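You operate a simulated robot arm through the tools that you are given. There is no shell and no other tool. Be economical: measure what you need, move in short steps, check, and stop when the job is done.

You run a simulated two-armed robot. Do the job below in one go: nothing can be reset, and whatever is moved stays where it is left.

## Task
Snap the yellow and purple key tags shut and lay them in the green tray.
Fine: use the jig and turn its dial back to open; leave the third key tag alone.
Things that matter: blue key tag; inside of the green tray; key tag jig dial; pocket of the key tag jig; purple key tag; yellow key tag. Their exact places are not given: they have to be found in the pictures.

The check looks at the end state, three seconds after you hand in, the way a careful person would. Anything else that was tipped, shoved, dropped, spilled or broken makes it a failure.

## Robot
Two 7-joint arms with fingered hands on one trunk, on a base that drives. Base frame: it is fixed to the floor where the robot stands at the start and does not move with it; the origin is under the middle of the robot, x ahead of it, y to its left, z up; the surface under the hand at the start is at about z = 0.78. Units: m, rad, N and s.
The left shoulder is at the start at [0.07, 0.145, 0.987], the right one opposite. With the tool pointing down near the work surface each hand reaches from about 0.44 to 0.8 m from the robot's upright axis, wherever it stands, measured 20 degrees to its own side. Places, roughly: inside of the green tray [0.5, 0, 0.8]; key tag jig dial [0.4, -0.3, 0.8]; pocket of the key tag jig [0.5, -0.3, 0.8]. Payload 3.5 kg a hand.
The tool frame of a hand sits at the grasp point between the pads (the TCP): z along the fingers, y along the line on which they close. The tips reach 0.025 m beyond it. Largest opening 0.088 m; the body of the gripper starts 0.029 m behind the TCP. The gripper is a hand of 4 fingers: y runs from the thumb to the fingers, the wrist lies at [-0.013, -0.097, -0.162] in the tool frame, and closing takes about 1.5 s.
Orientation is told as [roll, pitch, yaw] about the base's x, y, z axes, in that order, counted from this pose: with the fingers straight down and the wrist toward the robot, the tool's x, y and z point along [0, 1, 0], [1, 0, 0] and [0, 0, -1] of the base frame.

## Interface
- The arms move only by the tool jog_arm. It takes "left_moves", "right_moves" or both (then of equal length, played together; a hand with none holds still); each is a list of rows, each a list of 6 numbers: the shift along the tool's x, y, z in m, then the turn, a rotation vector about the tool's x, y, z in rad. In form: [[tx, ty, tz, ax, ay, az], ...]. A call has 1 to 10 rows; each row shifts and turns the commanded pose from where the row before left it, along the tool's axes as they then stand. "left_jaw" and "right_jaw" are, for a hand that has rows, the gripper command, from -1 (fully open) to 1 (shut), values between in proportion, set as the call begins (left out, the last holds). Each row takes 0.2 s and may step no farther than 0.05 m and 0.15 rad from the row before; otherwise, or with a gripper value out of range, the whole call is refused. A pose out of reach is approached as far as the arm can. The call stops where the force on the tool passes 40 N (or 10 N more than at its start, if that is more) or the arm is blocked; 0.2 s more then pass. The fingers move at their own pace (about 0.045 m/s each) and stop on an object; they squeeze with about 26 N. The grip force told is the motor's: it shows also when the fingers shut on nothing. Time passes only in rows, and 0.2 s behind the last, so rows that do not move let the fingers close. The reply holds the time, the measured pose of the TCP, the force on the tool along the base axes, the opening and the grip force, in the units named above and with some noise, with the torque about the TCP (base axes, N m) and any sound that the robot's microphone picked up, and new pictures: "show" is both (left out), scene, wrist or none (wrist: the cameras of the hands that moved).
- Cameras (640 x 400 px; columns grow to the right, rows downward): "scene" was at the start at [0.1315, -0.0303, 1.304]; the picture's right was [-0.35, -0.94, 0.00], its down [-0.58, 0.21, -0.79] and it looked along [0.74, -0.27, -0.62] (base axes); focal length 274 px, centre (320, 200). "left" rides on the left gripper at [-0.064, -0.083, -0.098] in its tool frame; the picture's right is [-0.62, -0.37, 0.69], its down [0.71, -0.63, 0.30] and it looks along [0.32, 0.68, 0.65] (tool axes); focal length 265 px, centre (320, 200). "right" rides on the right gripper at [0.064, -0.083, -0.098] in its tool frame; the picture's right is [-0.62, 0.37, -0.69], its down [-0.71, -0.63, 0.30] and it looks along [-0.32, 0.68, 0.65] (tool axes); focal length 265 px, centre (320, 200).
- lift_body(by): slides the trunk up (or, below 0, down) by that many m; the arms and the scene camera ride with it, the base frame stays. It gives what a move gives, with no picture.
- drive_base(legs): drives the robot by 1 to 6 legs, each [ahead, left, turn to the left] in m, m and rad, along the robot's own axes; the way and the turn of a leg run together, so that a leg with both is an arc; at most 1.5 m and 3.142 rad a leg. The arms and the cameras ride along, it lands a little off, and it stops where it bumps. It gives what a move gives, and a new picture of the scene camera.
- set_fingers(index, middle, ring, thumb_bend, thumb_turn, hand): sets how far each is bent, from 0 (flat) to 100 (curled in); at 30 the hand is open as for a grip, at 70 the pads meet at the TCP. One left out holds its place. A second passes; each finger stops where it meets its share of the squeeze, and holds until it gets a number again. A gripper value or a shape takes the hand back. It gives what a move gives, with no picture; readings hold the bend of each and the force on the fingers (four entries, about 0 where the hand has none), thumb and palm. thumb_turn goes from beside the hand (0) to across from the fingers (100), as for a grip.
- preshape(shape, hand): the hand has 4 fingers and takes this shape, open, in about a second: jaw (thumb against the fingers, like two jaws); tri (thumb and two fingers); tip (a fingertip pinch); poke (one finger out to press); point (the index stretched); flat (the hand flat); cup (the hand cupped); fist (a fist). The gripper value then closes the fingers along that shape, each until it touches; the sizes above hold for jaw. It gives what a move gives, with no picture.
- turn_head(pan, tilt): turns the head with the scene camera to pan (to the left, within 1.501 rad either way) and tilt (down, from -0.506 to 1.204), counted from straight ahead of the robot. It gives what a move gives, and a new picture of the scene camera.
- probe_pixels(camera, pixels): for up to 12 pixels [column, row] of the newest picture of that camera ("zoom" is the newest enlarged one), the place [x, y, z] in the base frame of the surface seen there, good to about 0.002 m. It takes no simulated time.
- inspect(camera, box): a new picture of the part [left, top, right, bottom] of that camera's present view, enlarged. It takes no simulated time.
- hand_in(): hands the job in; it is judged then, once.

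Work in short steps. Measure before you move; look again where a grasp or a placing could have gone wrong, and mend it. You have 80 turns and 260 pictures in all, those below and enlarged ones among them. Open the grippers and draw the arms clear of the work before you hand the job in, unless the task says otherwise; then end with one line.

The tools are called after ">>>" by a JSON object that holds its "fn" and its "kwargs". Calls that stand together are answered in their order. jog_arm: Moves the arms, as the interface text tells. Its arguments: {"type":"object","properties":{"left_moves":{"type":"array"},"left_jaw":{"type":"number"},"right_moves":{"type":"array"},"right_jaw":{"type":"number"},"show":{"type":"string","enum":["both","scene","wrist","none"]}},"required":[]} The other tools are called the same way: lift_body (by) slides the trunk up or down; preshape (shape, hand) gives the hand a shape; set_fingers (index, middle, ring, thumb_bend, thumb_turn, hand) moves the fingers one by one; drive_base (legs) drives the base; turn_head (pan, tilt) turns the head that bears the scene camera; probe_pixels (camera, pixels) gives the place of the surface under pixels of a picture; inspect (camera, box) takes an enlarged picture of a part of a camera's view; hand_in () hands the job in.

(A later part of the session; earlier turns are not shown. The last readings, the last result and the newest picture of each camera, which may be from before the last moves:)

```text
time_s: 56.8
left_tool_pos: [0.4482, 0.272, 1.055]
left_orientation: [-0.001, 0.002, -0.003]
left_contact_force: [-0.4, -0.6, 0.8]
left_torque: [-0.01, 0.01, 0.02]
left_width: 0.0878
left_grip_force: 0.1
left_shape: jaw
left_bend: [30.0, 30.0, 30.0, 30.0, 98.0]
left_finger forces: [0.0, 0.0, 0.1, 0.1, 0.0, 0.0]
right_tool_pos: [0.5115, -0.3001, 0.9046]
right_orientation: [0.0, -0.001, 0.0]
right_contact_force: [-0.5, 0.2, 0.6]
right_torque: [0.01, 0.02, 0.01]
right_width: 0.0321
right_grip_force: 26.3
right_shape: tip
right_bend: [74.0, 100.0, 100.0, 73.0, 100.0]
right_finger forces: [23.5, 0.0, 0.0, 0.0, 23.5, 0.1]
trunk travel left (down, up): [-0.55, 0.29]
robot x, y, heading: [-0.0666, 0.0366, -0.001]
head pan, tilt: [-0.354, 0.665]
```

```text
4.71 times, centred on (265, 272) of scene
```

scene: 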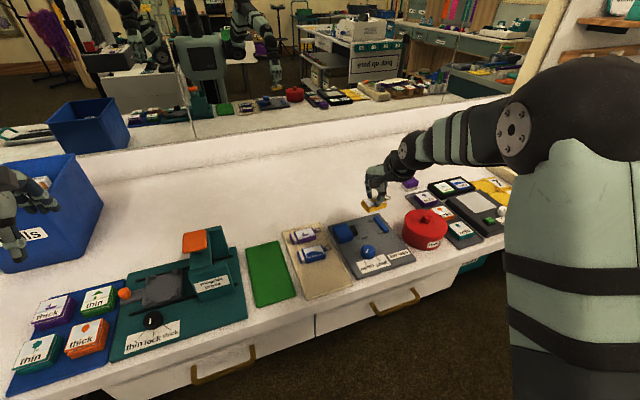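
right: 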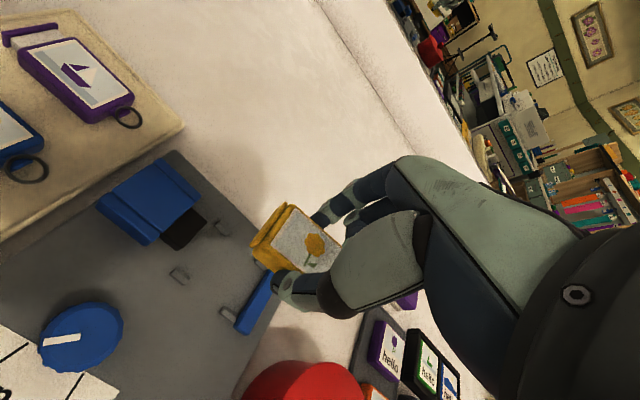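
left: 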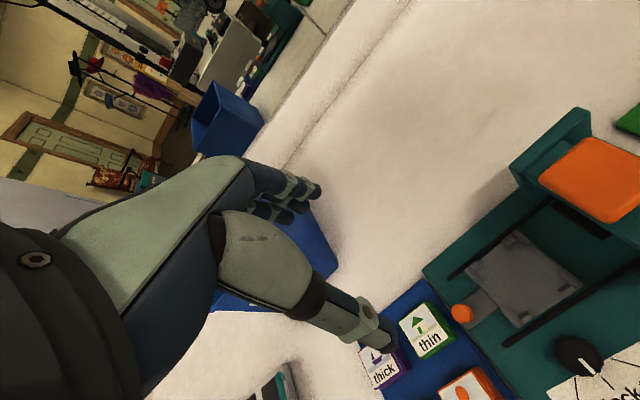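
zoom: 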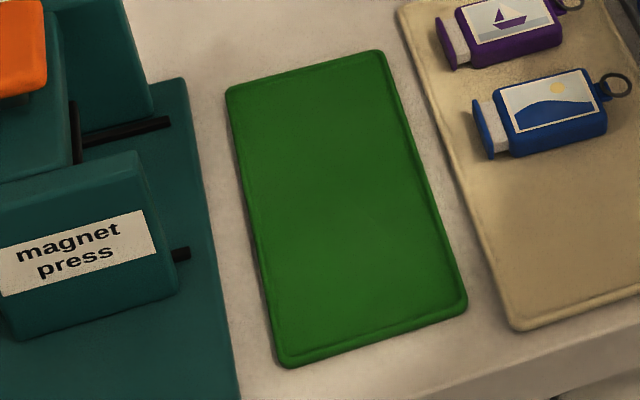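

The tray inside spans x 0.40–0.55 and y -0.057 to 0.023. I'll carry yellow over to about (0.515, -0.005).

>>> {"fn": "jog_arm", "kwargs": {"right_moves": [[0.042, 0.0005, 0, 0, 0, 0], [0.042, 0.0005, 0, 0, 0, 0], [0.042, 0.0005, 0, 0, 0, 0], [0.042, 0.0005, 0, 0, 0, 0], [0.042, 0.0005, 0, 0, 0, 0], [0.042, 0, 0, 0, 0, 0], [0.042, 0, 0, 0, 0, 0], [0, 0, 0, 0, 0, 0]]}}

>>> {"fn": "inspect", "kwargs": {"camera": "right", "box": [120, 80, 380, 340]}}

```text
time_s: 58.6
left_tool_pos: [0.4495, 0.2713, 1.0566]
left_orientation: [0.002, 0.0, -0.001]
left_contact_force: [0.6, -0.6, 0.1]
left_torque: [0.04, 0.01, -0.01]
left_width: 0.0877
left_grip_force: 0.0
left_shape: jaw
left_bend: [30.0, 30.0, 30.0, 30.0, 98.0]
left_finger forces: [0.0, 0.0, 0.0, 0.1, 0.0, 0.0]
right_tool_pos: [0.5128, -0.0058, 0.9036]
right_orientation: [0.001, -0.002, 0.002]
right_contact_force: [0.2, 0.3, 0.0]
right_torque: [0.02, 0.05, -0.01]
right_width: 0.0321
right_grip_force: 25.8
right_shape: tip
right_bend: [74.0, 100.0, 100.0, 73.0, 100.0]
right_finger forces: [23.5, 0.1, 0.1, 0.0, 23.6, 0.0]
trunk travel left (down, up): [-0.55, 0.29]
robot x, y, heading: [-0.0711, 0.0304, 0.001]
head pan, tilt: [-0.354, 0.665]
```

scene: 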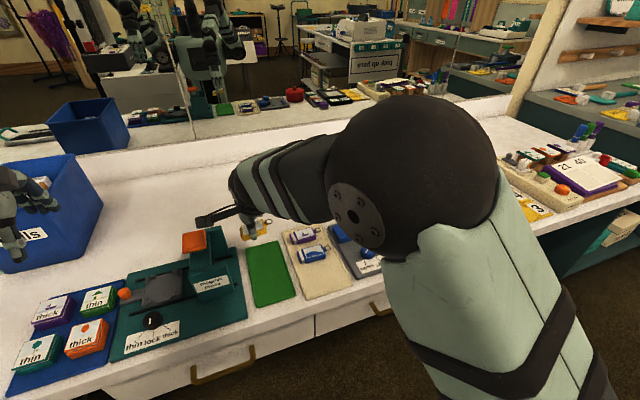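
right: 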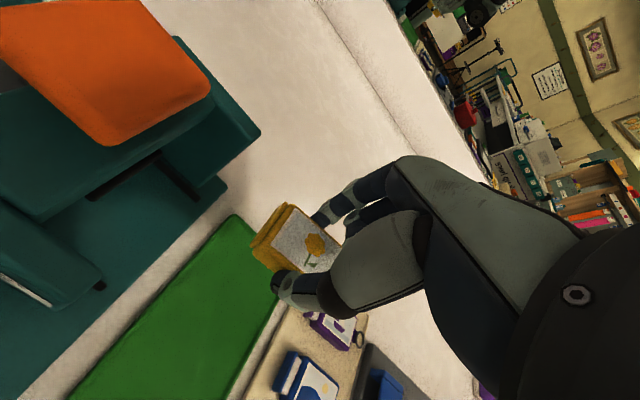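

```text
1.54 times, centred on (250, 210) of right
```

zoom: 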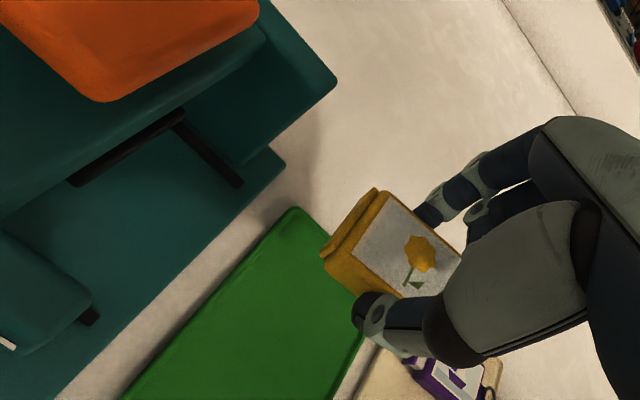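

I'll check the height of the orange press block against the camera bracket.

>>> {"fn": "probe_pixels", "kwargs": {"camera": "right", "pixels": [[190, 80], [130, 120], [230, 130], [240, 220], [120, 340], [265, 255], [250, 262]]}}

>>> {"fn": "probe_pixels", "kwargs": {"camera": "scene", "pixels": [[193, 240], [205, 235], [202, 220], [225, 212]]}}

```text
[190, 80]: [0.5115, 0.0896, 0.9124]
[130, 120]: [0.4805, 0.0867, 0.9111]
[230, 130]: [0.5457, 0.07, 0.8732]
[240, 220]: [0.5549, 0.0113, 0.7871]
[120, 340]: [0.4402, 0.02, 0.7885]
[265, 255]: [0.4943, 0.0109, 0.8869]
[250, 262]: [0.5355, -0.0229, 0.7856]
```

```text
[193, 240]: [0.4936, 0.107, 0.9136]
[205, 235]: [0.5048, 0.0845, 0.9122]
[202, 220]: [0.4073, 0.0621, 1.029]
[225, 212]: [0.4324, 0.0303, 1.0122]
```

It's clear of the press. I'll nudge +3 mm in y and lower until contact at about z 0.815.

>>> {"fn": "jog_arm", "kwargs": {"right_moves": [[0.003, 0.001, 0.025, 0, 0, 0], [0, 0, 0.025, 0, 0, 0], [0, 0, 0.025, 0, 0, 0], [0, 0, 0.01, 0, 0, 0], [0, 0, 0.003, 0, 0, 0], [0, 0, 0, 0, 0, 0]], "show": "wrist"}}

>>> {"fn": "inspect", "kwargs": {"camera": "right", "box": [160, 120, 380, 340]}}

```text
time_s: 60.0
left_tool_pos: [0.4488, 0.2738, 1.0554]
left_orientation: [-0.001, -0.002, -0.001]
left_contact_force: [-0.1, -0.2, -0.8]
left_torque: [-0.02, 0.01, 0.01]
left_width: 0.0877
left_grip_force: 0.1
left_shape: jaw
left_bend: [30.0, 30.0, 30.0, 30.0, 98.0]
left_finger forces: [0.1, 0.1, 0.0, 0.1, 0.1, 0.0]
right_tool_pos: [0.5136, -0.0053, 0.8149]
right_orientation: [-0.002, -0.002, -0.001]
right_contact_force: [1.1, -1.3, -0.5]
right_torque: [0.02, 0.04, -0.03]
right_width: 0.0321
right_grip_force: 26.2
right_shape: tip
right_bend: [74.0, 100.0, 100.0, 73.0, 100.0]
right_finger forces: [23.6, 0.0, 0.0, 0.0, 23.4, 0.0]
trunk travel left (down, up): [-0.55, 0.29]
robot x, y, heading: [-0.0682, 0.0356, -0.003]
head pan, tilt: [-0.354, 0.665]
```

right: 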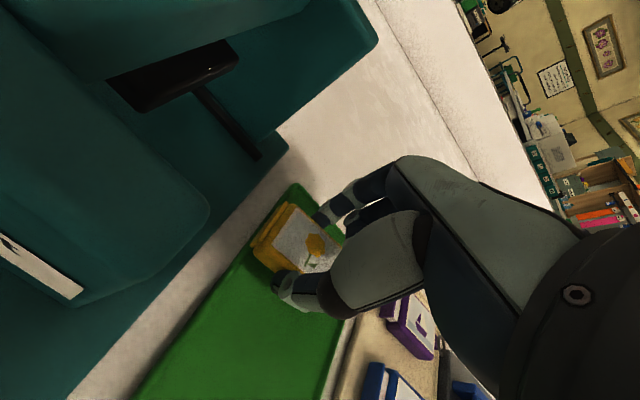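

```text
1.82 times, centred on (270, 230) of right
```

zoom: 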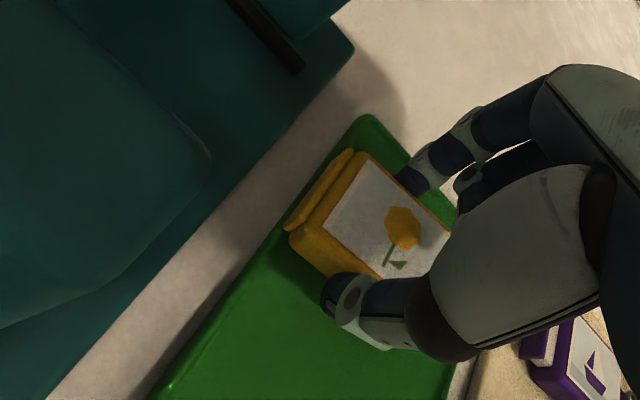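

>>> {"fn": "probe_pixels", "kwargs": {"camera": "zoom", "pixels": [[290, 222], [345, 155], [270, 225], [240, 270], [340, 130], [365, 116], [420, 175], [470, 360], [390, 230], [330, 215]]}}

```text
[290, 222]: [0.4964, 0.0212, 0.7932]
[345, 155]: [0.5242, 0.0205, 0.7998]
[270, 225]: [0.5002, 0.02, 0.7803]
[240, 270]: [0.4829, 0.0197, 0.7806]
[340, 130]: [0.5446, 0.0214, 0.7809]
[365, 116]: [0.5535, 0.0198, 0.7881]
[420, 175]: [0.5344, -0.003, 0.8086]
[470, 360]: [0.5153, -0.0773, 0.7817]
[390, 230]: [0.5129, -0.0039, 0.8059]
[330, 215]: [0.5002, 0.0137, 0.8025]
```

The left tray edge is at y≈0.021 and the cap is at about 0.020. I'll shift -6 mm in y and -8 mm in x, then lower to contact.

>>> {"fn": "jog_arm", "kwargs": {"right_moves": [[-0.006, -0.008, 0, 0, 0, 0], [0, 0, 0.002, 0, 0, 0], [0, 0, 0.002, 0, 0, 0], [0, 0, 0, 0, 0, 0]], "show": "wrist"}}

>>> {"fn": "jog_arm", "kwargs": {"right_moves": [[0, 0, 0, 0, 0, 0], [0, 0, 0, 0, 0, 0], [0, 0, 0, 0, 0, 0], [0, 0, -0.03, 0, 0, 0], [0, 0, -0.04, 0, 0, 0], [0, 0, -0.03, 0, 0, 0]], "right_jaw": -0.3, "show": "wrist"}}

>>> {"fn": "inspect", "kwargs": {"camera": "right", "box": [120, 120, 380, 380]}}

```text
time_s: 61.0
left_tool_pos: [0.4484, 0.2725, 1.0562]
left_orientation: [-0.002, 0.0, -0.003]
left_contact_force: [-0.4, 0.2, 0.6]
left_torque: [-0.02, 0.03, 0.02]
left_width: 0.088
left_grip_force: 0.1
left_shape: jaw
left_bend: [30.0, 30.0, 30.0, 30.0, 98.0]
left_finger forces: [0.0, 0.0, 0.0, 0.0, 0.0, 0.0]
right_tool_pos: [0.5046, -0.0099, 0.8127]
right_orientation: [0.0, -0.002, -0.002]
right_contact_force: [-1.3, -1.1, 2.3]
right_torque: [0.03, -0.03, -0.02]
right_width: 0.032
right_grip_force: 26.0
right_shape: tip
right_bend: [74.0, 100.0, 100.0, 73.0, 100.0]
right_finger forces: [23.7, 0.2, 0.0, 0.0, 23.6, 0.0]
trunk travel left (down, up): [-0.55, 0.29]
robot x, y, heading: [-0.0676, 0.0355, -0.003]
head pan, tilt: [-0.354, 0.665]
```

right: 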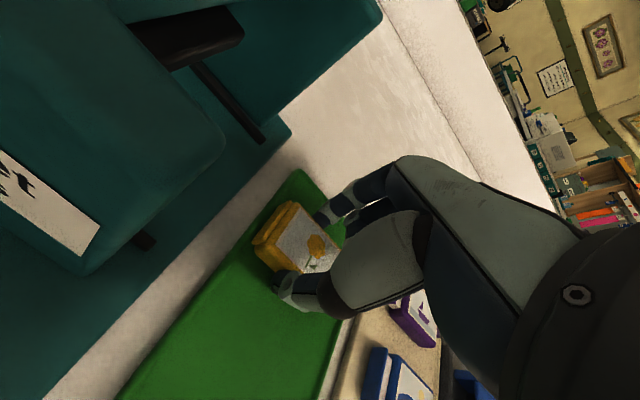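

```text
time_s: 62.4
left_tool_pos: [0.4482, 0.2732, 1.0547]
left_orientation: [0.0, 0.0, 0.001]
left_contact_force: [1.2, -0.1, 0.4]
left_torque: [0.02, 0.0, -0.01]
left_width: 0.0878
left_grip_force: 0.1
left_shape: jaw
left_bend: [30.0, 30.0, 30.0, 30.0, 98.0]
left_finger forces: [0.1, 0.0, 0.0, 0.1, 0.1, 0.0]
right_tool_pos: [0.5052, -0.0088, 0.9121]
right_orientation: [0.002, -0.001, 0.001]
right_contact_force: [0.4, -0.5, 0.0]
right_torque: [-0.04, -0.01, -0.02]
right_width: 0.057
right_grip_force: 0.1
right_shape: tip
right_bend: [29.0, 98.0, 99.0, 62.0, 100.0]
right_finger forces: [0.0, 0.0, 0.1, 0.0, 0.0, 0.0]
trunk travel left (down, up): [-0.55, 0.29]
robot x, y, heading: [-0.0658, 0.0357, 0.001]
head pan, tilt: [-0.354, 0.665]
```

right: 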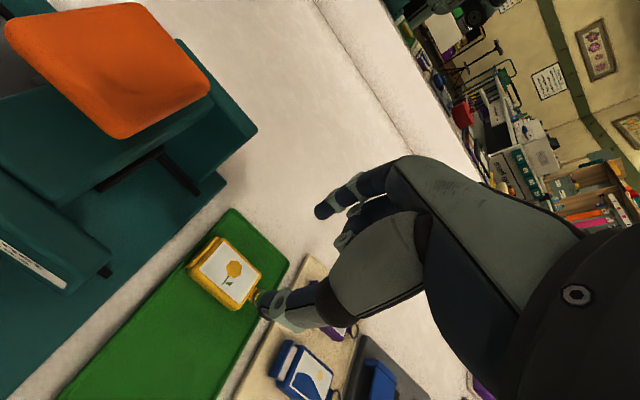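

```text
1.54 times, centred on (250, 250) of right
```

zoom: 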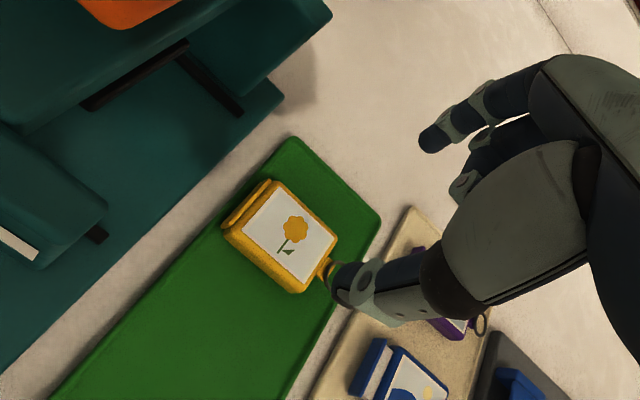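

Yellow lies inside the tray. Next I'll move to hover above purple at about (0.541, -0.134).

>>> {"fn": "jog_arm", "kwargs": {"right_moves": [[-0.042, 0.012, 0, 0, 0, 0], [-0.042, 0.012, 0, 0, 0, 0], [-0.041, 0.012, 0, 0, 0, 0], [0, 0, 0.03, 0, 0, 0], [0, 0, 0, 0, 0, 0]]}}

>>> {"fn": "inspect", "kwargs": {"camera": "right", "box": [160, 120, 380, 340]}}

>>> {"fn": "probe_pixels", "kwargs": {"camera": "zoom", "pixels": [[180, 200], [200, 230], [250, 215], [240, 260], [150, 190], [140, 170], [270, 250], [160, 210]]}}

```text
time_s: 63.6
left_tool_pos: [0.4481, 0.2732, 1.0546]
left_orientation: [-0.001, -0.001, -0.002]
left_contact_force: [0.5, 0.6, 0.5]
left_torque: [-0.01, 0.03, 0.01]
left_width: 0.0878
left_grip_force: 0.1
left_shape: jaw
left_bend: [30.0, 30.0, 30.0, 30.0, 98.0]
left_finger forces: [0.0, 0.0, 0.1, 0.0, 0.0, 0.0]
right_tool_pos: [0.5425, -0.1348, 0.8809]
right_orientation: [-0.001, -0.001, 0.0]
right_contact_force: [-0.4, 0.1, 1.5]
right_torque: [-0.01, 0.0, -0.05]
right_width: 0.057
right_grip_force: 0.0
right_shape: tip
right_bend: [29.0, 98.0, 99.0, 62.0, 100.0]
right_finger forces: [0.0, 0.0, 0.0, 0.0, 0.0, 0.1]
trunk travel left (down, up): [-0.55, 0.29]
robot x, y, heading: [-0.0654, 0.0357, -0.004]
head pan, tilt: [-0.354, 0.665]
```

scene: 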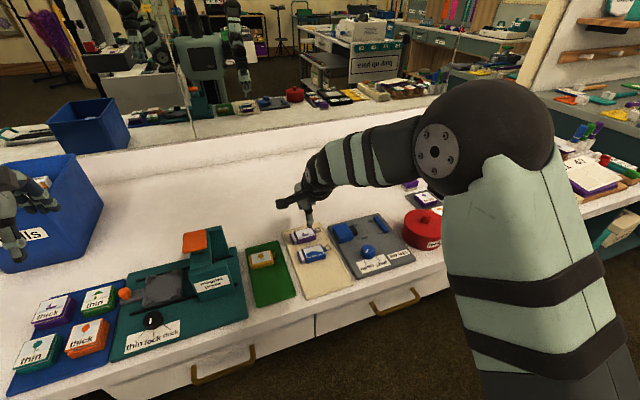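
right: 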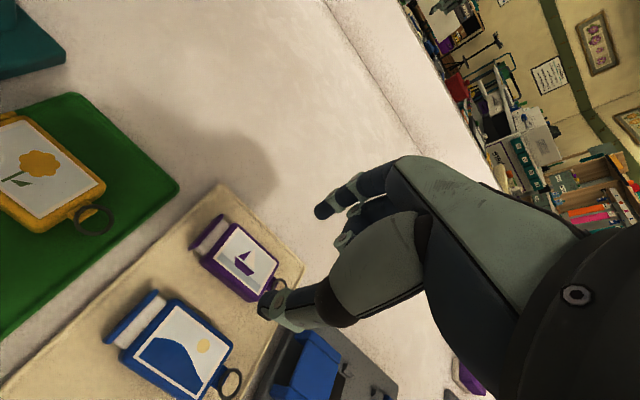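

```text
1.82 times, centred on (270, 230) of right
```

zoom: 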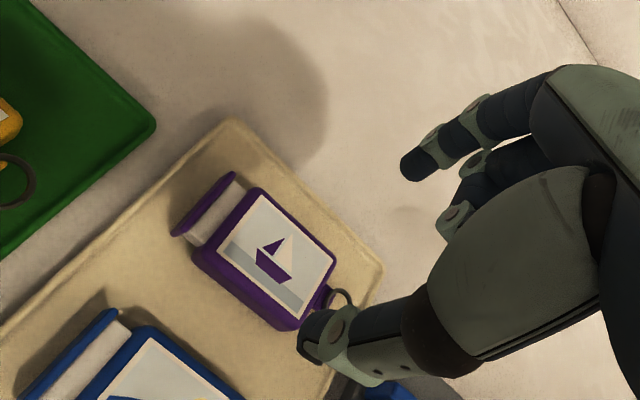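

```text
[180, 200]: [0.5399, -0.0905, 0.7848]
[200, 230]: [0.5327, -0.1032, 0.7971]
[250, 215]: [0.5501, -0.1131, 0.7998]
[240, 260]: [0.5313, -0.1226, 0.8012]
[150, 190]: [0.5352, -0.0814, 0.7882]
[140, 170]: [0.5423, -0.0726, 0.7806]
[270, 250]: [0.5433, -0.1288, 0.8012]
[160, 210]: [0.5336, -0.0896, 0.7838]
```

>>> {"fn": "probe_pixels", "kwargs": {"camera": "zoom", "pixels": [[228, 275], [240, 285], [236, 268], [290, 205], [300, 217], [288, 210], [196, 255], [260, 190], [335, 262], [295, 320]]}}

```text
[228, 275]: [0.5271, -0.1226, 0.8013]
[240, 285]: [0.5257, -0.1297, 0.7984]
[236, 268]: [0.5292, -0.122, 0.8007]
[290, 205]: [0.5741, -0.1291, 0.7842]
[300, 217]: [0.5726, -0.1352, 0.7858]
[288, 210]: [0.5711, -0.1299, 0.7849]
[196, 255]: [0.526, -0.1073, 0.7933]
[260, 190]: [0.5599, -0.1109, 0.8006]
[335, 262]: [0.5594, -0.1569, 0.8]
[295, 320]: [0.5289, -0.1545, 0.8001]
```

Purple's body is centred at about (0.543, -0.132), which is aligned. I'll descend to z≈0.815 and grip.

>>> {"fn": "jog_arm", "kwargs": {"right_moves": [[0.001, 0.0005, 0.025, 0, 0, 0], [0, 0, 0.025, 0, 0, 0], [0, 0, 0.015, 0, 0, 0], [0, 0, 0, 0, 0, 0]], "show": "wrist"}}

>>> {"fn": "jog_arm", "kwargs": {"right_moves": [[0, 0, 0, 0, 0, 0], [0, 0, 0, 0, 0, 0], [0, 0, 0, 0, 0, 0], [0, 0, 0, 0, 0, 0], [0, 0, 0, 0, 0, 0], [0, 0, 0, 0, 0, 0]], "right_jaw": 0.5, "show": "wrist"}}

```text
time_s: 64.6
left_tool_pos: [0.4489, 0.2721, 1.0558]
left_orientation: [-0.001, 0.0, -0.003]
left_contact_force: [0.0, 0.8, 0.6]
left_torque: [-0.01, 0.01, 0.0]
left_width: 0.0876
left_grip_force: 0.1
left_shape: jaw
left_bend: [30.0, 30.0, 30.0, 30.0, 98.0]
left_finger forces: [0.0, 0.0, 0.0, 0.0, 0.0, 0.1]
right_tool_pos: [0.5432, -0.1325, 0.8182]
right_orientation: [0.0, -0.002, 0.001]
right_contact_force: [0.1, 0.1, -0.8]
right_torque: [0.0, -0.01, 0.02]
right_width: 0.0568
right_grip_force: 0.0
right_shape: tip
right_bend: [29.0, 98.0, 99.0, 62.0, 100.0]
right_finger forces: [0.1, 0.1, 0.1, 0.0, 0.0, 0.0]
trunk travel left (down, up): [-0.55, 0.29]
robot x, y, heading: [-0.0707, 0.0318, -0.003]
head pan, tilt: [-0.354, 0.665]
```

right: 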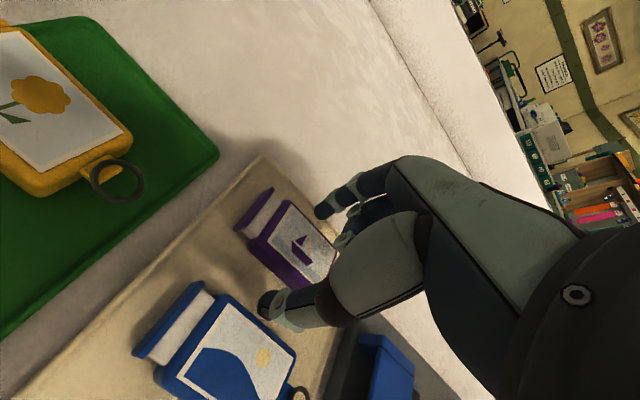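

```text
time_s: 66.0
left_tool_pos: [0.4489, 0.2726, 1.056]
left_orientation: [-0.001, 0.001, -0.001]
left_contact_force: [-0.3, -0.8, -1.1]
left_torque: [0.02, 0.01, -0.01]
left_width: 0.0878
left_grip_force: 0.1
left_shape: jaw
left_bend: [30.0, 30.0, 30.0, 30.0, 98.0]
left_finger forces: [0.0, 0.1, 0.0, 0.0, 0.0, 0.0]
right_tool_pos: [0.5427, -0.1331, 0.8178]
right_orientation: [-0.001, -0.002, -0.001]
right_contact_force: [0.3, 0.2, 0.7]
right_torque: [-0.02, -0.04, 0.0]
right_width: 0.0323
right_grip_force: 26.2
right_shape: tip
right_bend: [74.0, 100.0, 100.0, 73.0, 100.0]
right_finger forces: [23.5, 0.1, 0.1, 0.0, 23.5, 0.0]
trunk travel left (down, up): [-0.55, 0.29]
robot x, y, heading: [-0.0706, 0.0359, -0.005]
head pan, tilt: [-0.354, 0.665]
```

right: 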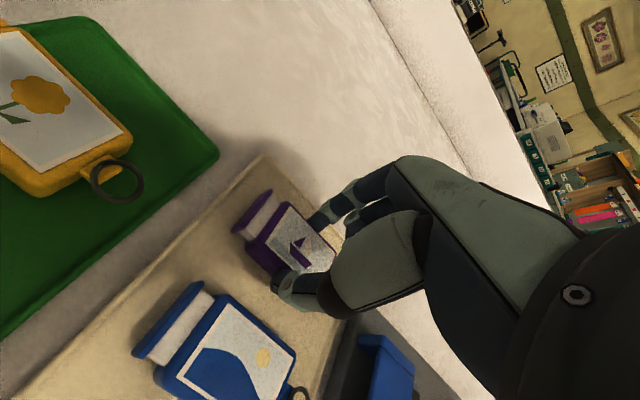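

It's gripped the same way. I'll lift and carry it to above the pocket at (0.509, -0.301).

>>> {"fn": "jog_arm", "kwargs": {"right_moves": [[0, 0, -0.02, 0, 0, 0], [0, 0, -0.035, 0, 0, 0], [0, 0, -0.02, 0, 0, 0], [-0.042, -0.0085, 0, 0, 0, 0], [-0.042, -0.0085, 0, 0, 0, 0], [-0.042, -0.0085, 0, 0, 0, 0], [-0.042, -0.008, 0, 0, 0, 0], [0, 0, 0.025, 0, 0, 0], [0, 0, 0.03, 0, 0, 0], [0, 0, 0, 0, 0, 0]], "show": "wrist"}}

>>> {"fn": "inspect", "kwargs": {"camera": "right", "box": [180, 180, 300, 330]}}

>>> {"fn": "probe_pixels", "kwargs": {"camera": "zoom", "pixels": [[283, 190], [305, 215], [345, 190], [350, 200], [305, 130], [352, 70], [340, 172], [440, 330], [370, 220]]}}

>>> {"fn": "inspect", "kwargs": {"camera": "scene", "box": [335, 195, 405, 255]}}

```text
time_s: 68.2
left_tool_pos: [0.4489, 0.2729, 1.0559]
left_orientation: [0.001, 0.0, -0.003]
left_contact_force: [0.3, -0.2, 0.7]
left_torque: [0.04, 0.02, -0.02]
left_width: 0.0877
left_grip_force: 0.1
left_shape: jaw
left_bend: [30.0, 30.0, 30.0, 30.0, 98.0]
left_finger forces: [0.1, 0.0, 0.1, 0.1, 0.0, 0.0]
right_tool_pos: [0.5081, -0.3025, 0.8373]
right_orientation: [0.0, -0.002, 0.0]
right_contact_force: [-0.1, 0.2, -0.9]
right_torque: [-0.05, 0.0, -0.01]
right_width: 0.0322
right_grip_force: 25.9
right_shape: tip
right_bend: [74.0, 100.0, 100.0, 73.0, 100.0]
right_finger forces: [23.5, 0.0, 0.0, 0.0, 23.5, 0.0]
trunk travel left (down, up): [-0.55, 0.29]
robot x, y, heading: [-0.0677, 0.0325, 0.001]
head pan, tilt: [-0.354, 0.665]
```

right: 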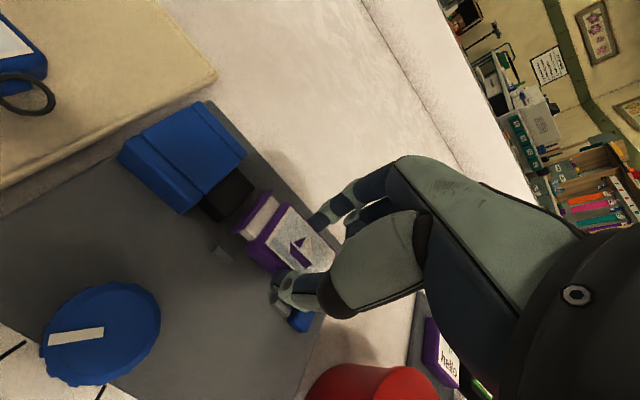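

```text
2.67 times, centred on (240, 255) of right
```

zoom: 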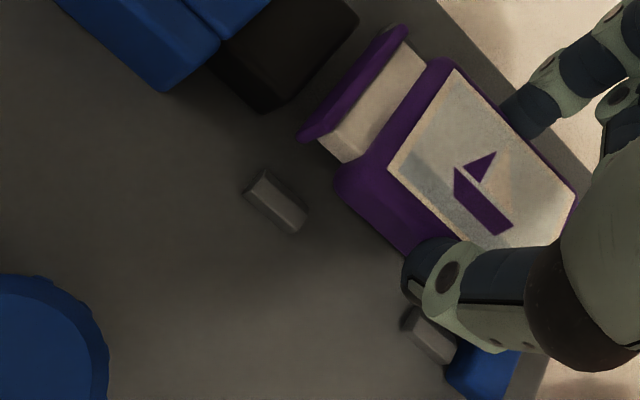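

```text
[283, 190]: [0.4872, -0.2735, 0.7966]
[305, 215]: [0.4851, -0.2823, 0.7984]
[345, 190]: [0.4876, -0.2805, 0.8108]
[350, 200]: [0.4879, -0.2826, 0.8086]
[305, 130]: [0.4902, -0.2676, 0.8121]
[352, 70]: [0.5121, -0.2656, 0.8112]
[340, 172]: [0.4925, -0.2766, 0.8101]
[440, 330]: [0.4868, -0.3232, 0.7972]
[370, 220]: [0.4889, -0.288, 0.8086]
```

```text
6.67 times, centred on (370, 225) of scene
```

zoom: 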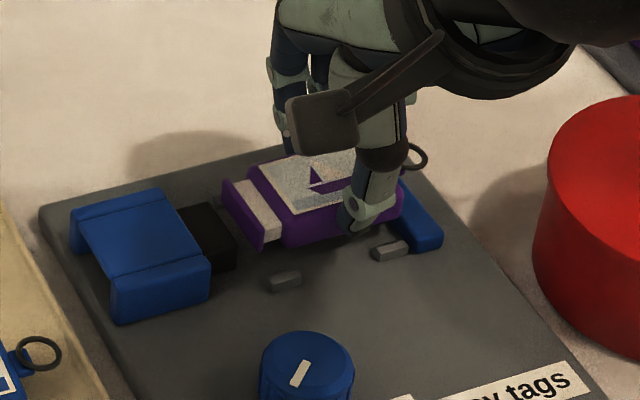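

I'll shift +1.5 mm in x and y, then lower into the pocket.

>>> {"fn": "jog_arm", "kwargs": {"right_moves": [[0.0015, 0.0015, 0.004, 0, 0, 0], [0, 0, 0.005, 0, 0, 0], [0, 0, 0.004, 0, 0, 0], [0, 0, 0.001, 0, 0, 0], [0, 0, 0, 0, 0, 0]], "show": "wrist"}}

>>> {"fn": "inspect", "kwargs": {"camera": "scene", "box": [335, 195, 405, 255]}}

>>> {"fn": "probe_pixels", "kwargs": {"camera": "right", "pixels": [[286, 218], [275, 240], [300, 225], [310, 255], [262, 262], [242, 222], [270, 195]]}}

```text
time_s: 69.4
left_tool_pos: [0.4474, 0.2729, 1.0558]
left_orientation: [0.0, -0.001, -0.002]
left_contact_force: [0.0, 0.1, -0.2]
left_torque: [-0.01, -0.01, 0.02]
left_width: 0.0879
left_grip_force: 0.1
left_shape: jaw
left_bend: [30.0, 30.0, 30.0, 30.0, 98.0]
left_finger forces: [0.0, 0.0, 0.0, 0.0, 0.0, 0.0]
right_tool_pos: [0.5086, -0.3001, 0.8243]
right_orientation: [-0.001, -0.006, 0.001]
right_contact_force: [-1.2, -0.9, 8.6]
right_torque: [-0.02, 0.01, -0.02]
right_width: 0.032
right_grip_force: 26.2
right_shape: tip
right_bend: [74.0, 100.0, 100.0, 73.0, 100.0]
right_finger forces: [25.1, 0.0, 0.1, 0.0, 24.7, 0.0]
trunk travel left (down, up): [-0.55, 0.29]
robot x, y, heading: [-0.0675, 0.0361, -0.005]
head pan, tilt: [-0.354, 0.665]
```

right: 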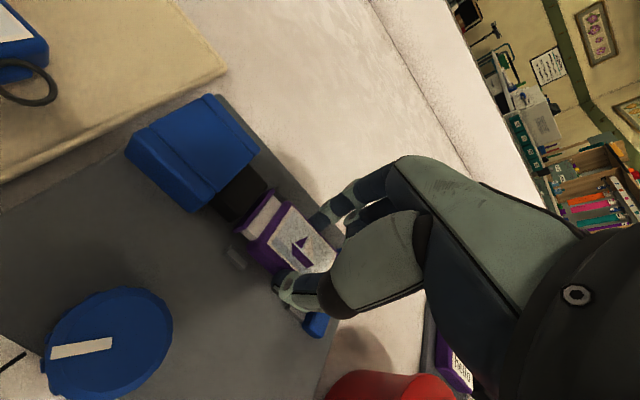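

```text
6.67 times, centred on (370, 225) of scene
```

zoom: 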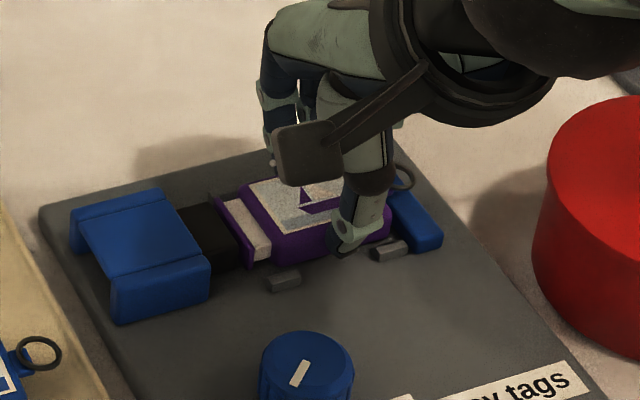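

```text
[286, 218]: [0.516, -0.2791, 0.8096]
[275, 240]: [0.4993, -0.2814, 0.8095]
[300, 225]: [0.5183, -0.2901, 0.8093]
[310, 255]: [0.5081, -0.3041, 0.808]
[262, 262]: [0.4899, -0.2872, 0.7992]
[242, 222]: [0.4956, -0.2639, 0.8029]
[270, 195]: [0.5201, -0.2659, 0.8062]
```

It's seated level (top at 0.809). I'll release and lift, then hover over the dial with yaw -0.75.

>>> {"fn": "jog_arm", "kwargs": {"right_moves": [[0, 0, -0.002, 0, 0, 0], [0, 0, 0, 0, 0, 0], [0, 0, 0, 0, 0, 0], [0, 0, -0.02, 0, 0, 0], [0, 0, -0.035, 0, 0, 0], [0, 0, -0.03, 0, 0, 0], [0.024, -0.039, 0, 0, 0, 0], [0.024, -0.038, 0, 0, 0, 0], [0, 0, 0, 0, 0, 0]], "right_jaw": -0.1, "show": "none"}}

>>> {"fn": "jog_arm", "kwargs": {"right_moves": [[0, 0, 0.01, 0, 0, 0.15], [0, 0, 0.01, 0, 0, 0.15], [0, 0, 0.01, 0, 0, 0.15], [0, 0, 0.01, 0, 0, 0.15], [0, 0, 0.005, 0, 0, 0.15], [0, 0, 0, 0, 0, 0]], "right_jaw": -0.32, "show": "wrist"}}

>>> {"fn": "inspect", "kwargs": {"camera": "right", "box": [180, 100, 400, 340]}}

```text
time_s: 71.4
left_tool_pos: [0.4499, 0.2717, 1.056]
left_orientation: [0.003, 0.002, -0.002]
left_contact_force: [0.1, 0.1, 0.4]
left_torque: [-0.01, 0.0, -0.03]
left_width: 0.0879
left_grip_force: 0.0
left_shape: jaw
left_bend: [30.0, 30.0, 30.0, 30.0, 98.0]
left_finger forces: [0.1, 0.0, 0.1, 0.1, 0.1, 0.1]
right_tool_pos: [0.432, -0.2501, 0.9079]
right_orientation: [0.0, -0.001, 0.0]
right_contact_force: [-0.2, -0.3, -0.4]
right_torque: [-0.04, 0.02, 0.03]
right_width: 0.0478
right_grip_force: 0.0
right_shape: tip
right_bend: [32.0, 98.0, 99.0, 67.0, 100.0]
right_finger forces: [0.0, 0.0, 0.0, 0.0, 0.0, 0.1]
trunk travel left (down, up): [-0.55, 0.29]
robot x, y, heading: [-0.0663, 0.0354, -0.003]
head pan, tilt: [-0.354, 0.665]
```

```text
time_s: 72.8
left_tool_pos: [0.4484, 0.2724, 1.0559]
left_orientation: [0.002, -0.001, -0.002]
left_contact_force: [-1.3, 0.2, 0.4]
left_torque: [-0.05, 0.01, 0.01]
left_width: 0.0876
left_grip_force: 0.1
left_shape: jaw
left_bend: [30.0, 30.0, 30.0, 30.0, 98.0]
left_finger forces: [0.0, 0.1, 0.0, 0.0, 0.0, 0.0]
right_tool_pos: [0.4324, -0.2513, 0.8655]
right_orientation: [0.002, -0.002, -0.751]
right_contact_force: [0.4, 1.0, 0.5]
right_torque: [0.02, -0.03, 0.0]
right_width: 0.0579
right_grip_force: 0.1
right_shape: tip
right_bend: [29.0, 98.0, 99.0, 61.0, 100.0]
right_finger forces: [0.1, 0.1, 0.0, 0.1, 0.0, 0.1]
trunk travel left (down, up): [-0.55, 0.29]
robot x, y, heading: [-0.0716, 0.037, 0.002]
head pan, tilt: [-0.354, 0.665]
```

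right: 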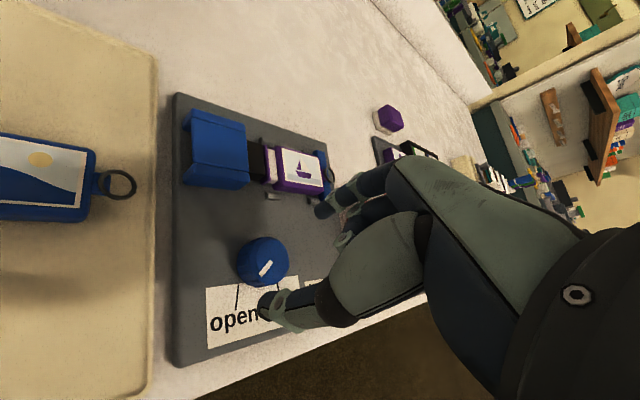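

```text
1.67 times, centred on (290, 220) of right
```

zoom: 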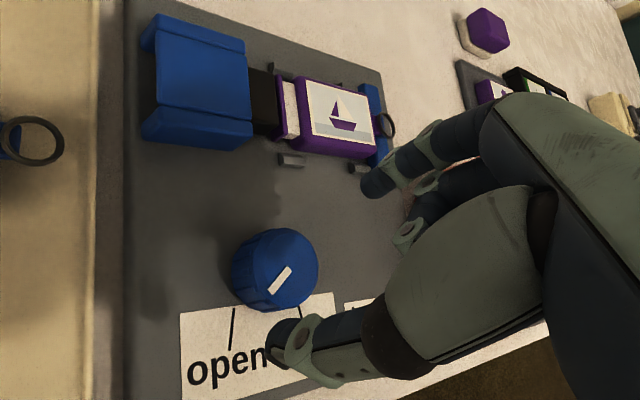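

Purple is correctly seated. I'll descend to the dial (z≈0.818), grip, and turn.

>>> {"fn": "jog_arm", "kwargs": {"right_moves": [[0, 0, 0.02, 0, 0, 0], [0, 0, 0.018, 0, 0, 0], [0, 0, 0.0095, 0, 0, 0], [0, 0, 0, 0, 0, 0]], "show": "none"}}

>>> {"fn": "jog_arm", "kwargs": {"right_moves": [[0, 0, 0, 0, 0, 0], [0, 0, 0, 0, 0, 0], [0, 0, 0, 0, 0, 0], [0, 0, 0, 0, 0, 0], [0, 0, 0, 0, 0, 0], [0, 0, 0, 0, 0, 0], [0, 0, 0, 0, 0, 0]], "right_jaw": 0.9, "show": "none"}}

>>> {"fn": "jog_arm", "kwargs": {"right_moves": [[0, 0, 0, 0, 0, -0.12], [0, 0, 0, 0, 0, -0.12], [0, 0, 0, 0, 0, -0.12], [0, 0, 0, 0, 0, -0.12], [0, 0, 0, 0, 0, -0.12], [0, 0, 0, 0, 0, -0.12], [0, 0, 0, 0, 0, 0]], "show": "wrist"}}

```text
time_s: 73.8
left_tool_pos: [0.4484, 0.2734, 1.0562]
left_orientation: [0.001, -0.001, 0.0]
left_contact_force: [-0.5, 0.3, -0.8]
left_torque: [0.0, 0.03, 0.01]
left_width: 0.0877
left_grip_force: 0.1
left_shape: jaw
left_bend: [30.0, 30.0, 30.0, 30.0, 98.0]
left_finger forces: [0.0, 0.0, 0.1, 0.0, 0.0, 0.0]
right_tool_pos: [0.4336, -0.2526, 0.8167]
right_orientation: [0.002, 0.0, -0.749]
right_contact_force: [-0.1, 0.7, 0.1]
right_torque: [-0.01, -0.04, 0.0]
right_width: 0.0582
right_grip_force: 0.0
right_shape: tip
right_bend: [29.0, 98.0, 99.0, 61.0, 100.0]
right_finger forces: [0.5, 0.0, 0.1, 0.1, 0.2, 0.1]
trunk travel left (down, up): [-0.55, 0.29]
robot x, y, heading: [-0.0674, 0.0358, 0.002]
head pan, tilt: [-0.354, 0.665]
```

```text
time_s: 75.4
left_tool_pos: [0.4487, 0.2739, 1.056]
left_orientation: [0.0, 0.001, -0.001]
left_contact_force: [0.3, -0.8, 0.0]
left_torque: [0.01, -0.01, 0.03]
left_width: 0.0877
left_grip_force: 0.1
left_shape: jaw
left_bend: [30.0, 30.0, 30.0, 30.0, 98.0]
left_finger forces: [0.0, 0.1, 0.1, 0.0, 0.0, 0.0]
right_tool_pos: [0.4345, -0.2504, 0.8171]
right_orientation: [0.0, -0.001, -0.748]
right_contact_force: [4.2, 1.7, 3.6]
right_torque: [0.01, -0.09, 0.06]
right_width: 0.0291
right_grip_force: 25.8
right_shape: tip
right_bend: [74.0, 100.0, 100.0, 75.0, 100.0]
right_finger forces: [24.7, 0.0, 0.0, 0.1, 22.4, 0.0]
trunk travel left (down, up): [-0.55, 0.29]
robot x, y, heading: [-0.07, 0.0347, 0.002]
head pan, tilt: [-0.354, 0.665]
```

```text
time_s: 77.0
left_tool_pos: [0.45, 0.2734, 1.0554]
left_orientation: [0.0, 0.001, -0.005]
left_contact_force: [-0.2, 0.3, 0.9]
left_torque: [0.02, -0.01, 0.01]
left_width: 0.0877
left_grip_force: 0.0
left_shape: jaw
left_bend: [30.0, 30.0, 30.0, 30.0, 98.0]
left_finger forces: [0.1, 0.0, 0.0, 0.1, 0.0, 0.0]
right_tool_pos: [0.4332, -0.2515, 0.8167]
right_orientation: [0.001, 0.0, -0.025]
right_contact_force: [-2.7, 0.7, 1.7]
right_torque: [0.01, 0.07, -0.02]
right_width: 0.0284
right_grip_force: 26.3
right_shape: tip
right_bend: [74.0, 100.0, 100.0, 76.0, 99.0]
right_finger forces: [21.8, 0.1, 0.1, 0.1, 23.7, 0.0]
trunk travel left (down, up): [-0.55, 0.29]
robot x, y, heading: [-0.0702, 0.0366, -0.002]
head pan, tilt: [-0.354, 0.665]
```

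right: 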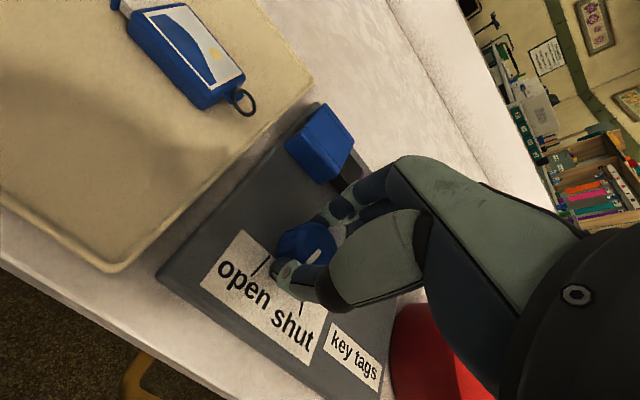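

The dial is following. I'll continue about 1.0 rad.

>>> {"fn": "jog_arm", "kwargs": {"right_moves": [[0, 0, 0, 0, 0, -0.12], [0, 0, 0, 0, 0, -0.12], [0, 0, 0, 0, 0, -0.12], [0, 0, 0, 0, 0, -0.12], [0, 0, 0, 0, 0, -0.12], [0, 0, 0, 0, 0, -0.12], [0, 0, 0, 0, 0, -0.12], [0, 0, 0, 0, 0, -0.12], [0, 0, 0, 0, 0, 0]], "show": "wrist"}}

>>> {"fn": "inspect", "kwargs": {"camera": "scene", "box": [335, 205, 405, 275]}}

```text
time_s: 79.0
left_tool_pos: [0.4474, 0.2718, 1.0562]
left_orientation: [0.003, 0.001, -0.003]
left_contact_force: [0.0, 0.4, 0.8]
left_torque: [0.0, 0.01, 0.0]
left_width: 0.0878
left_grip_force: 0.0
left_shape: jaw
left_bend: [30.0, 30.0, 30.0, 30.0, 98.0]
left_finger forces: [0.1, 0.1, 0.0, 0.0, 0.1, 0.0]
right_tool_pos: [0.432, -0.2535, 0.8193]
right_orientation: [0.0, -0.001, 0.933]
right_contact_force: [-3.5, -2.0, 2.0]
right_torque: [-0.08, 0.12, -0.07]
right_width: 0.0277
right_grip_force: 26.2
right_shape: tip
right_bend: [74.0, 100.0, 100.0, 76.0, 96.0]
right_finger forces: [20.6, 0.1, 0.0, 0.0, 26.0, 0.0]
trunk travel left (down, up): [-0.55, 0.29]
robot x, y, heading: [-0.0697, 0.0299, -0.004]
head pan, tilt: [-0.354, 0.665]
```

right: 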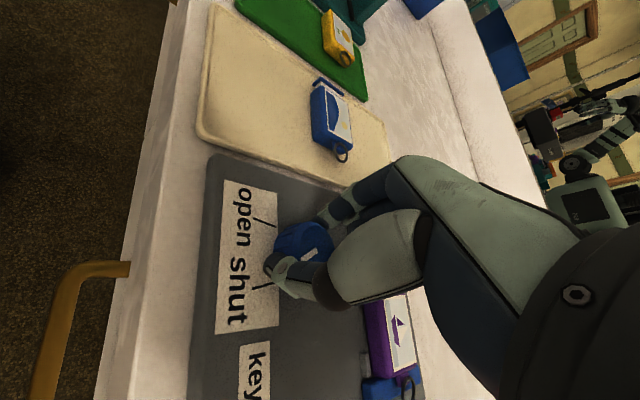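

```text
5.71 times, centred on (370, 240) of scene
```

zoom: 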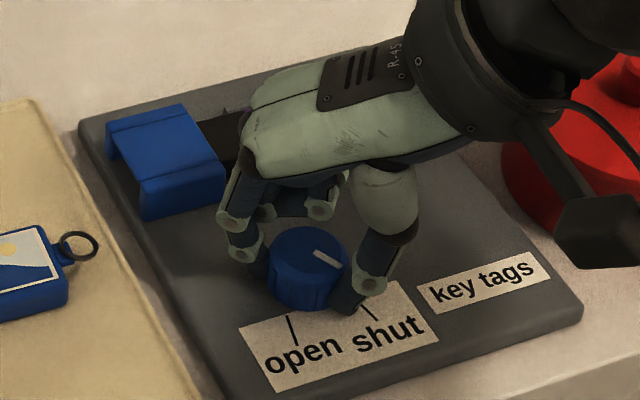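

The mark is at about 210° and needs about 231°. I'll turn further.

>>> {"fn": "jog_arm", "kwargs": {"right_moves": [[0, 0, 0, 0, 0, -0.12], [0, 0, 0, 0, 0, -0.12], [0, 0, 0, 0, 0, -0.12], [0, 0, 0, 0, 0, -0.1], [0, 0, 0, 0, 0, 0]], "show": "none"}}

>>> {"fn": "inspect", "kwargs": {"camera": "scene", "box": [335, 205, 405, 275]}}

>>> {"fn": "inspect", "kwargs": {"camera": "right", "box": [200, 150, 440, 400]}}

```text
time_s: 80.2
left_tool_pos: [0.4488, 0.2725, 1.0572]
left_orientation: [0.001, 0.001, -0.003]
left_contact_force: [0.0, 1.4, -0.6]
left_torque: [0.01, 0.0, -0.02]
left_width: 0.0875
left_grip_force: 0.2
left_shape: jaw
left_bend: [30.0, 30.0, 30.0, 30.0, 98.0]
left_finger forces: [0.1, 0.0, 0.1, 0.0, 0.1, 0.0]
right_tool_pos: [0.4332, -0.2538, 0.8175]
right_orientation: [-0.002, 0.001, 1.394]
right_contact_force: [-4.4, -1.8, 1.9]
right_torque: [-0.09, 0.04, -0.1]
right_width: 0.0272
right_grip_force: 25.9
right_shape: tip
right_bend: [74.0, 100.0, 100.0, 76.0, 95.0]
right_finger forces: [20.2, 0.1, 0.0, 0.0, 26.0, 0.0]
trunk travel left (down, up): [-0.55, 0.29]
robot x, y, heading: [-0.0669, 0.0318, -0.001]
head pan, tilt: [-0.354, 0.665]
```

```text
5.71 times, centred on (370, 240) of scene
```

zoom: 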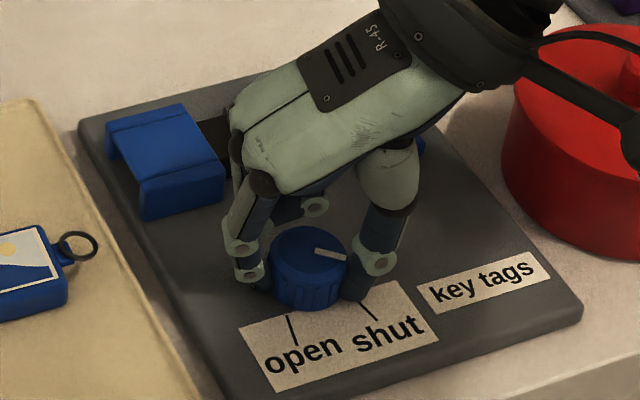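

```text
1.60 times, centred on (320, 275) of right
```

zoom: 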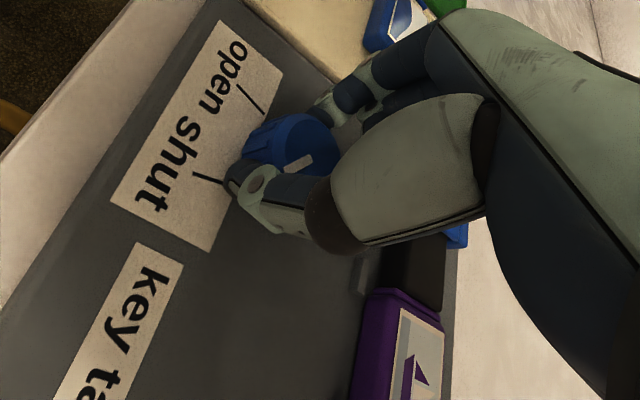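

The white insert is gone, so the cap looks flush. I'll zoom in to confirm before reversing.

>>> {"fn": "inspect", "kwargs": {"camera": "right", "box": [400, 290, 500, 400]}}

>>> {"fn": "inspect", "kwargs": {"camera": "right", "box": [320, 290, 420, 390]}}

```text
3.64 times, centred on (450, 345) of right
```

zoom: 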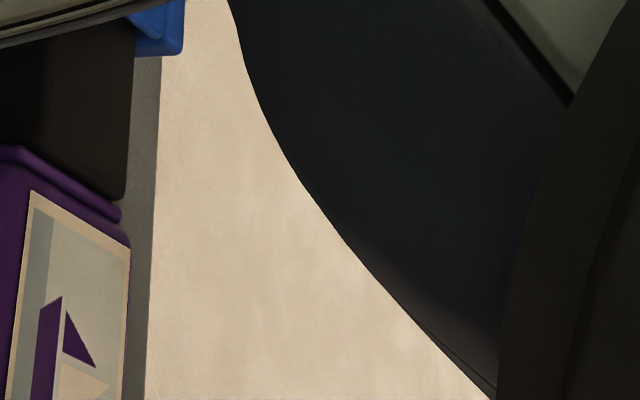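

```text
4.00 times, centred on (370, 340) of right
```

zoom: 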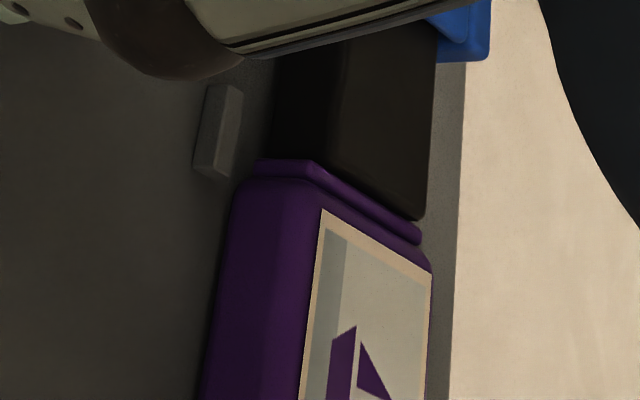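

Purple is closed, with the cap flush. Now I'll turn the dial back clockwise while still gripping.

>>> {"fn": "jog_arm", "kwargs": {"right_moves": [[0, 0, 0, 0, 0, 0.13], [0, 0, 0, 0, 0, 0.13], [0, 0, 0, 0, 0, 0.13], [0, 0, 0, 0, 0, 0.13], [0, 0, 0, 0, 0, 0.13], [0, 0, 0, 0, 0, 0.13], [0, 0, 0, 0, 0, 0.13], [0, 0, 0, 0, 0, 0.13], [0, 0, 0, 0, 0, 0.13], [0, 0, 0, 0, 0, 0.13]], "show": "none"}}

>>> {"fn": "jog_arm", "kwargs": {"right_moves": [[0, 0, 0, 0, 0, 0.1], [0, 0, 0, 0, 0, 0.1], [0, 0, 0, 0, 0, 0.1], [0, 0, 0, 0, 0, 0]], "show": "wrist"}}

>>> {"fn": "inspect", "kwargs": {"camera": "right", "box": [200, 130, 400, 340]}}

>>> {"fn": "inspect", "kwargs": {"camera": "scene", "box": [335, 205, 405, 275]}}

```text
time_s: 82.4
left_tool_pos: [0.4477, 0.2736, 1.0552]
left_orientation: [0.0, 0.0, -0.002]
left_contact_force: [-0.4, 0.0, 0.5]
left_torque: [0.0, -0.02, 0.0]
left_width: 0.0875
left_grip_force: 0.0
left_shape: jaw
left_bend: [30.0, 30.0, 30.0, 30.0, 98.0]
left_finger forces: [0.1, 0.0, 0.0, 0.1, 0.0, 0.0]
right_tool_pos: [0.4326, -0.2516, 0.8185]
right_orientation: [-0.001, -0.002, 0.09]
right_contact_force: [-1.0, 1.1, 2.2]
right_torque: [0.01, 0.02, 0.0]
right_width: 0.0269
right_grip_force: 26.4
right_shape: tip
right_bend: [74.0, 100.0, 100.0, 76.0, 99.0]
right_finger forces: [24.1, 0.1, 0.0, 0.0, 25.4, 0.0]
trunk travel left (down, up): [-0.55, 0.29]
robot x, y, heading: [-0.067, 0.032, 0.0]
head pan, tilt: [-0.354, 0.665]
```

```text
time_s: 83.4
left_tool_pos: [0.4489, 0.2727, 1.0553]
left_orientation: [-0.001, 0.0, -0.002]
left_contact_force: [0.1, 0.6, -0.6]
left_torque: [-0.01, 0.01, -0.01]
left_width: 0.0875
left_grip_force: 0.1
left_shape: jaw
left_bend: [30.0, 30.0, 30.0, 30.0, 98.0]
left_finger forces: [0.0, 0.1, 0.0, 0.0, 0.0, 0.0]
right_tool_pos: [0.4332, -0.2509, 0.8187]
right_orientation: [-0.001, -0.002, -0.21]
right_contact_force: [2.8, 3.2, 1.6]
right_torque: [0.09, -0.07, -0.02]
right_width: 0.0273
right_grip_force: 26.6
right_shape: tip
right_bend: [74.0, 100.0, 100.0, 76.0, 99.0]
right_finger forces: [24.8, 0.0, 0.0, 0.0, 24.1, 0.0]
trunk travel left (down, up): [-0.55, 0.29]
robot x, y, heading: [-0.0697, 0.0303, 0.001]
head pan, tilt: [-0.354, 0.665]
```

right: 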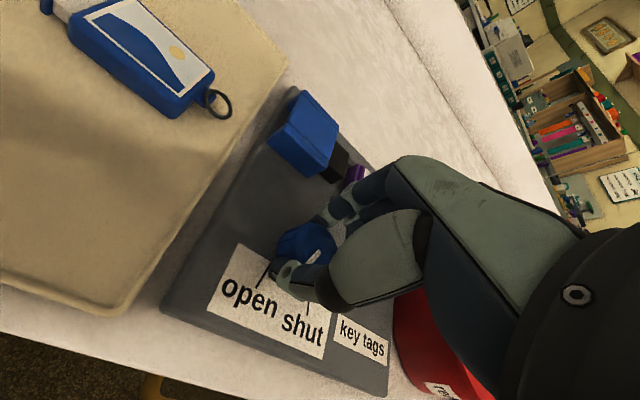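

```text
1.90 times, centred on (300, 235) of right
```

zoom: 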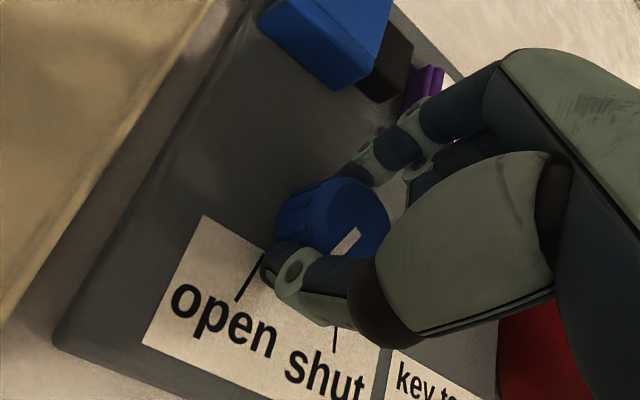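

```text
5.71 times, centred on (370, 240) of scene
```

zoom: 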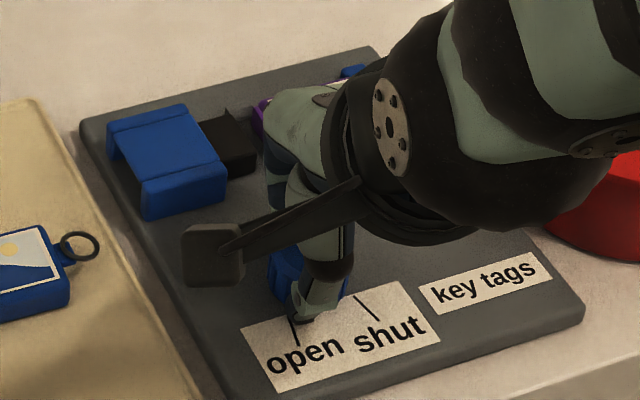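

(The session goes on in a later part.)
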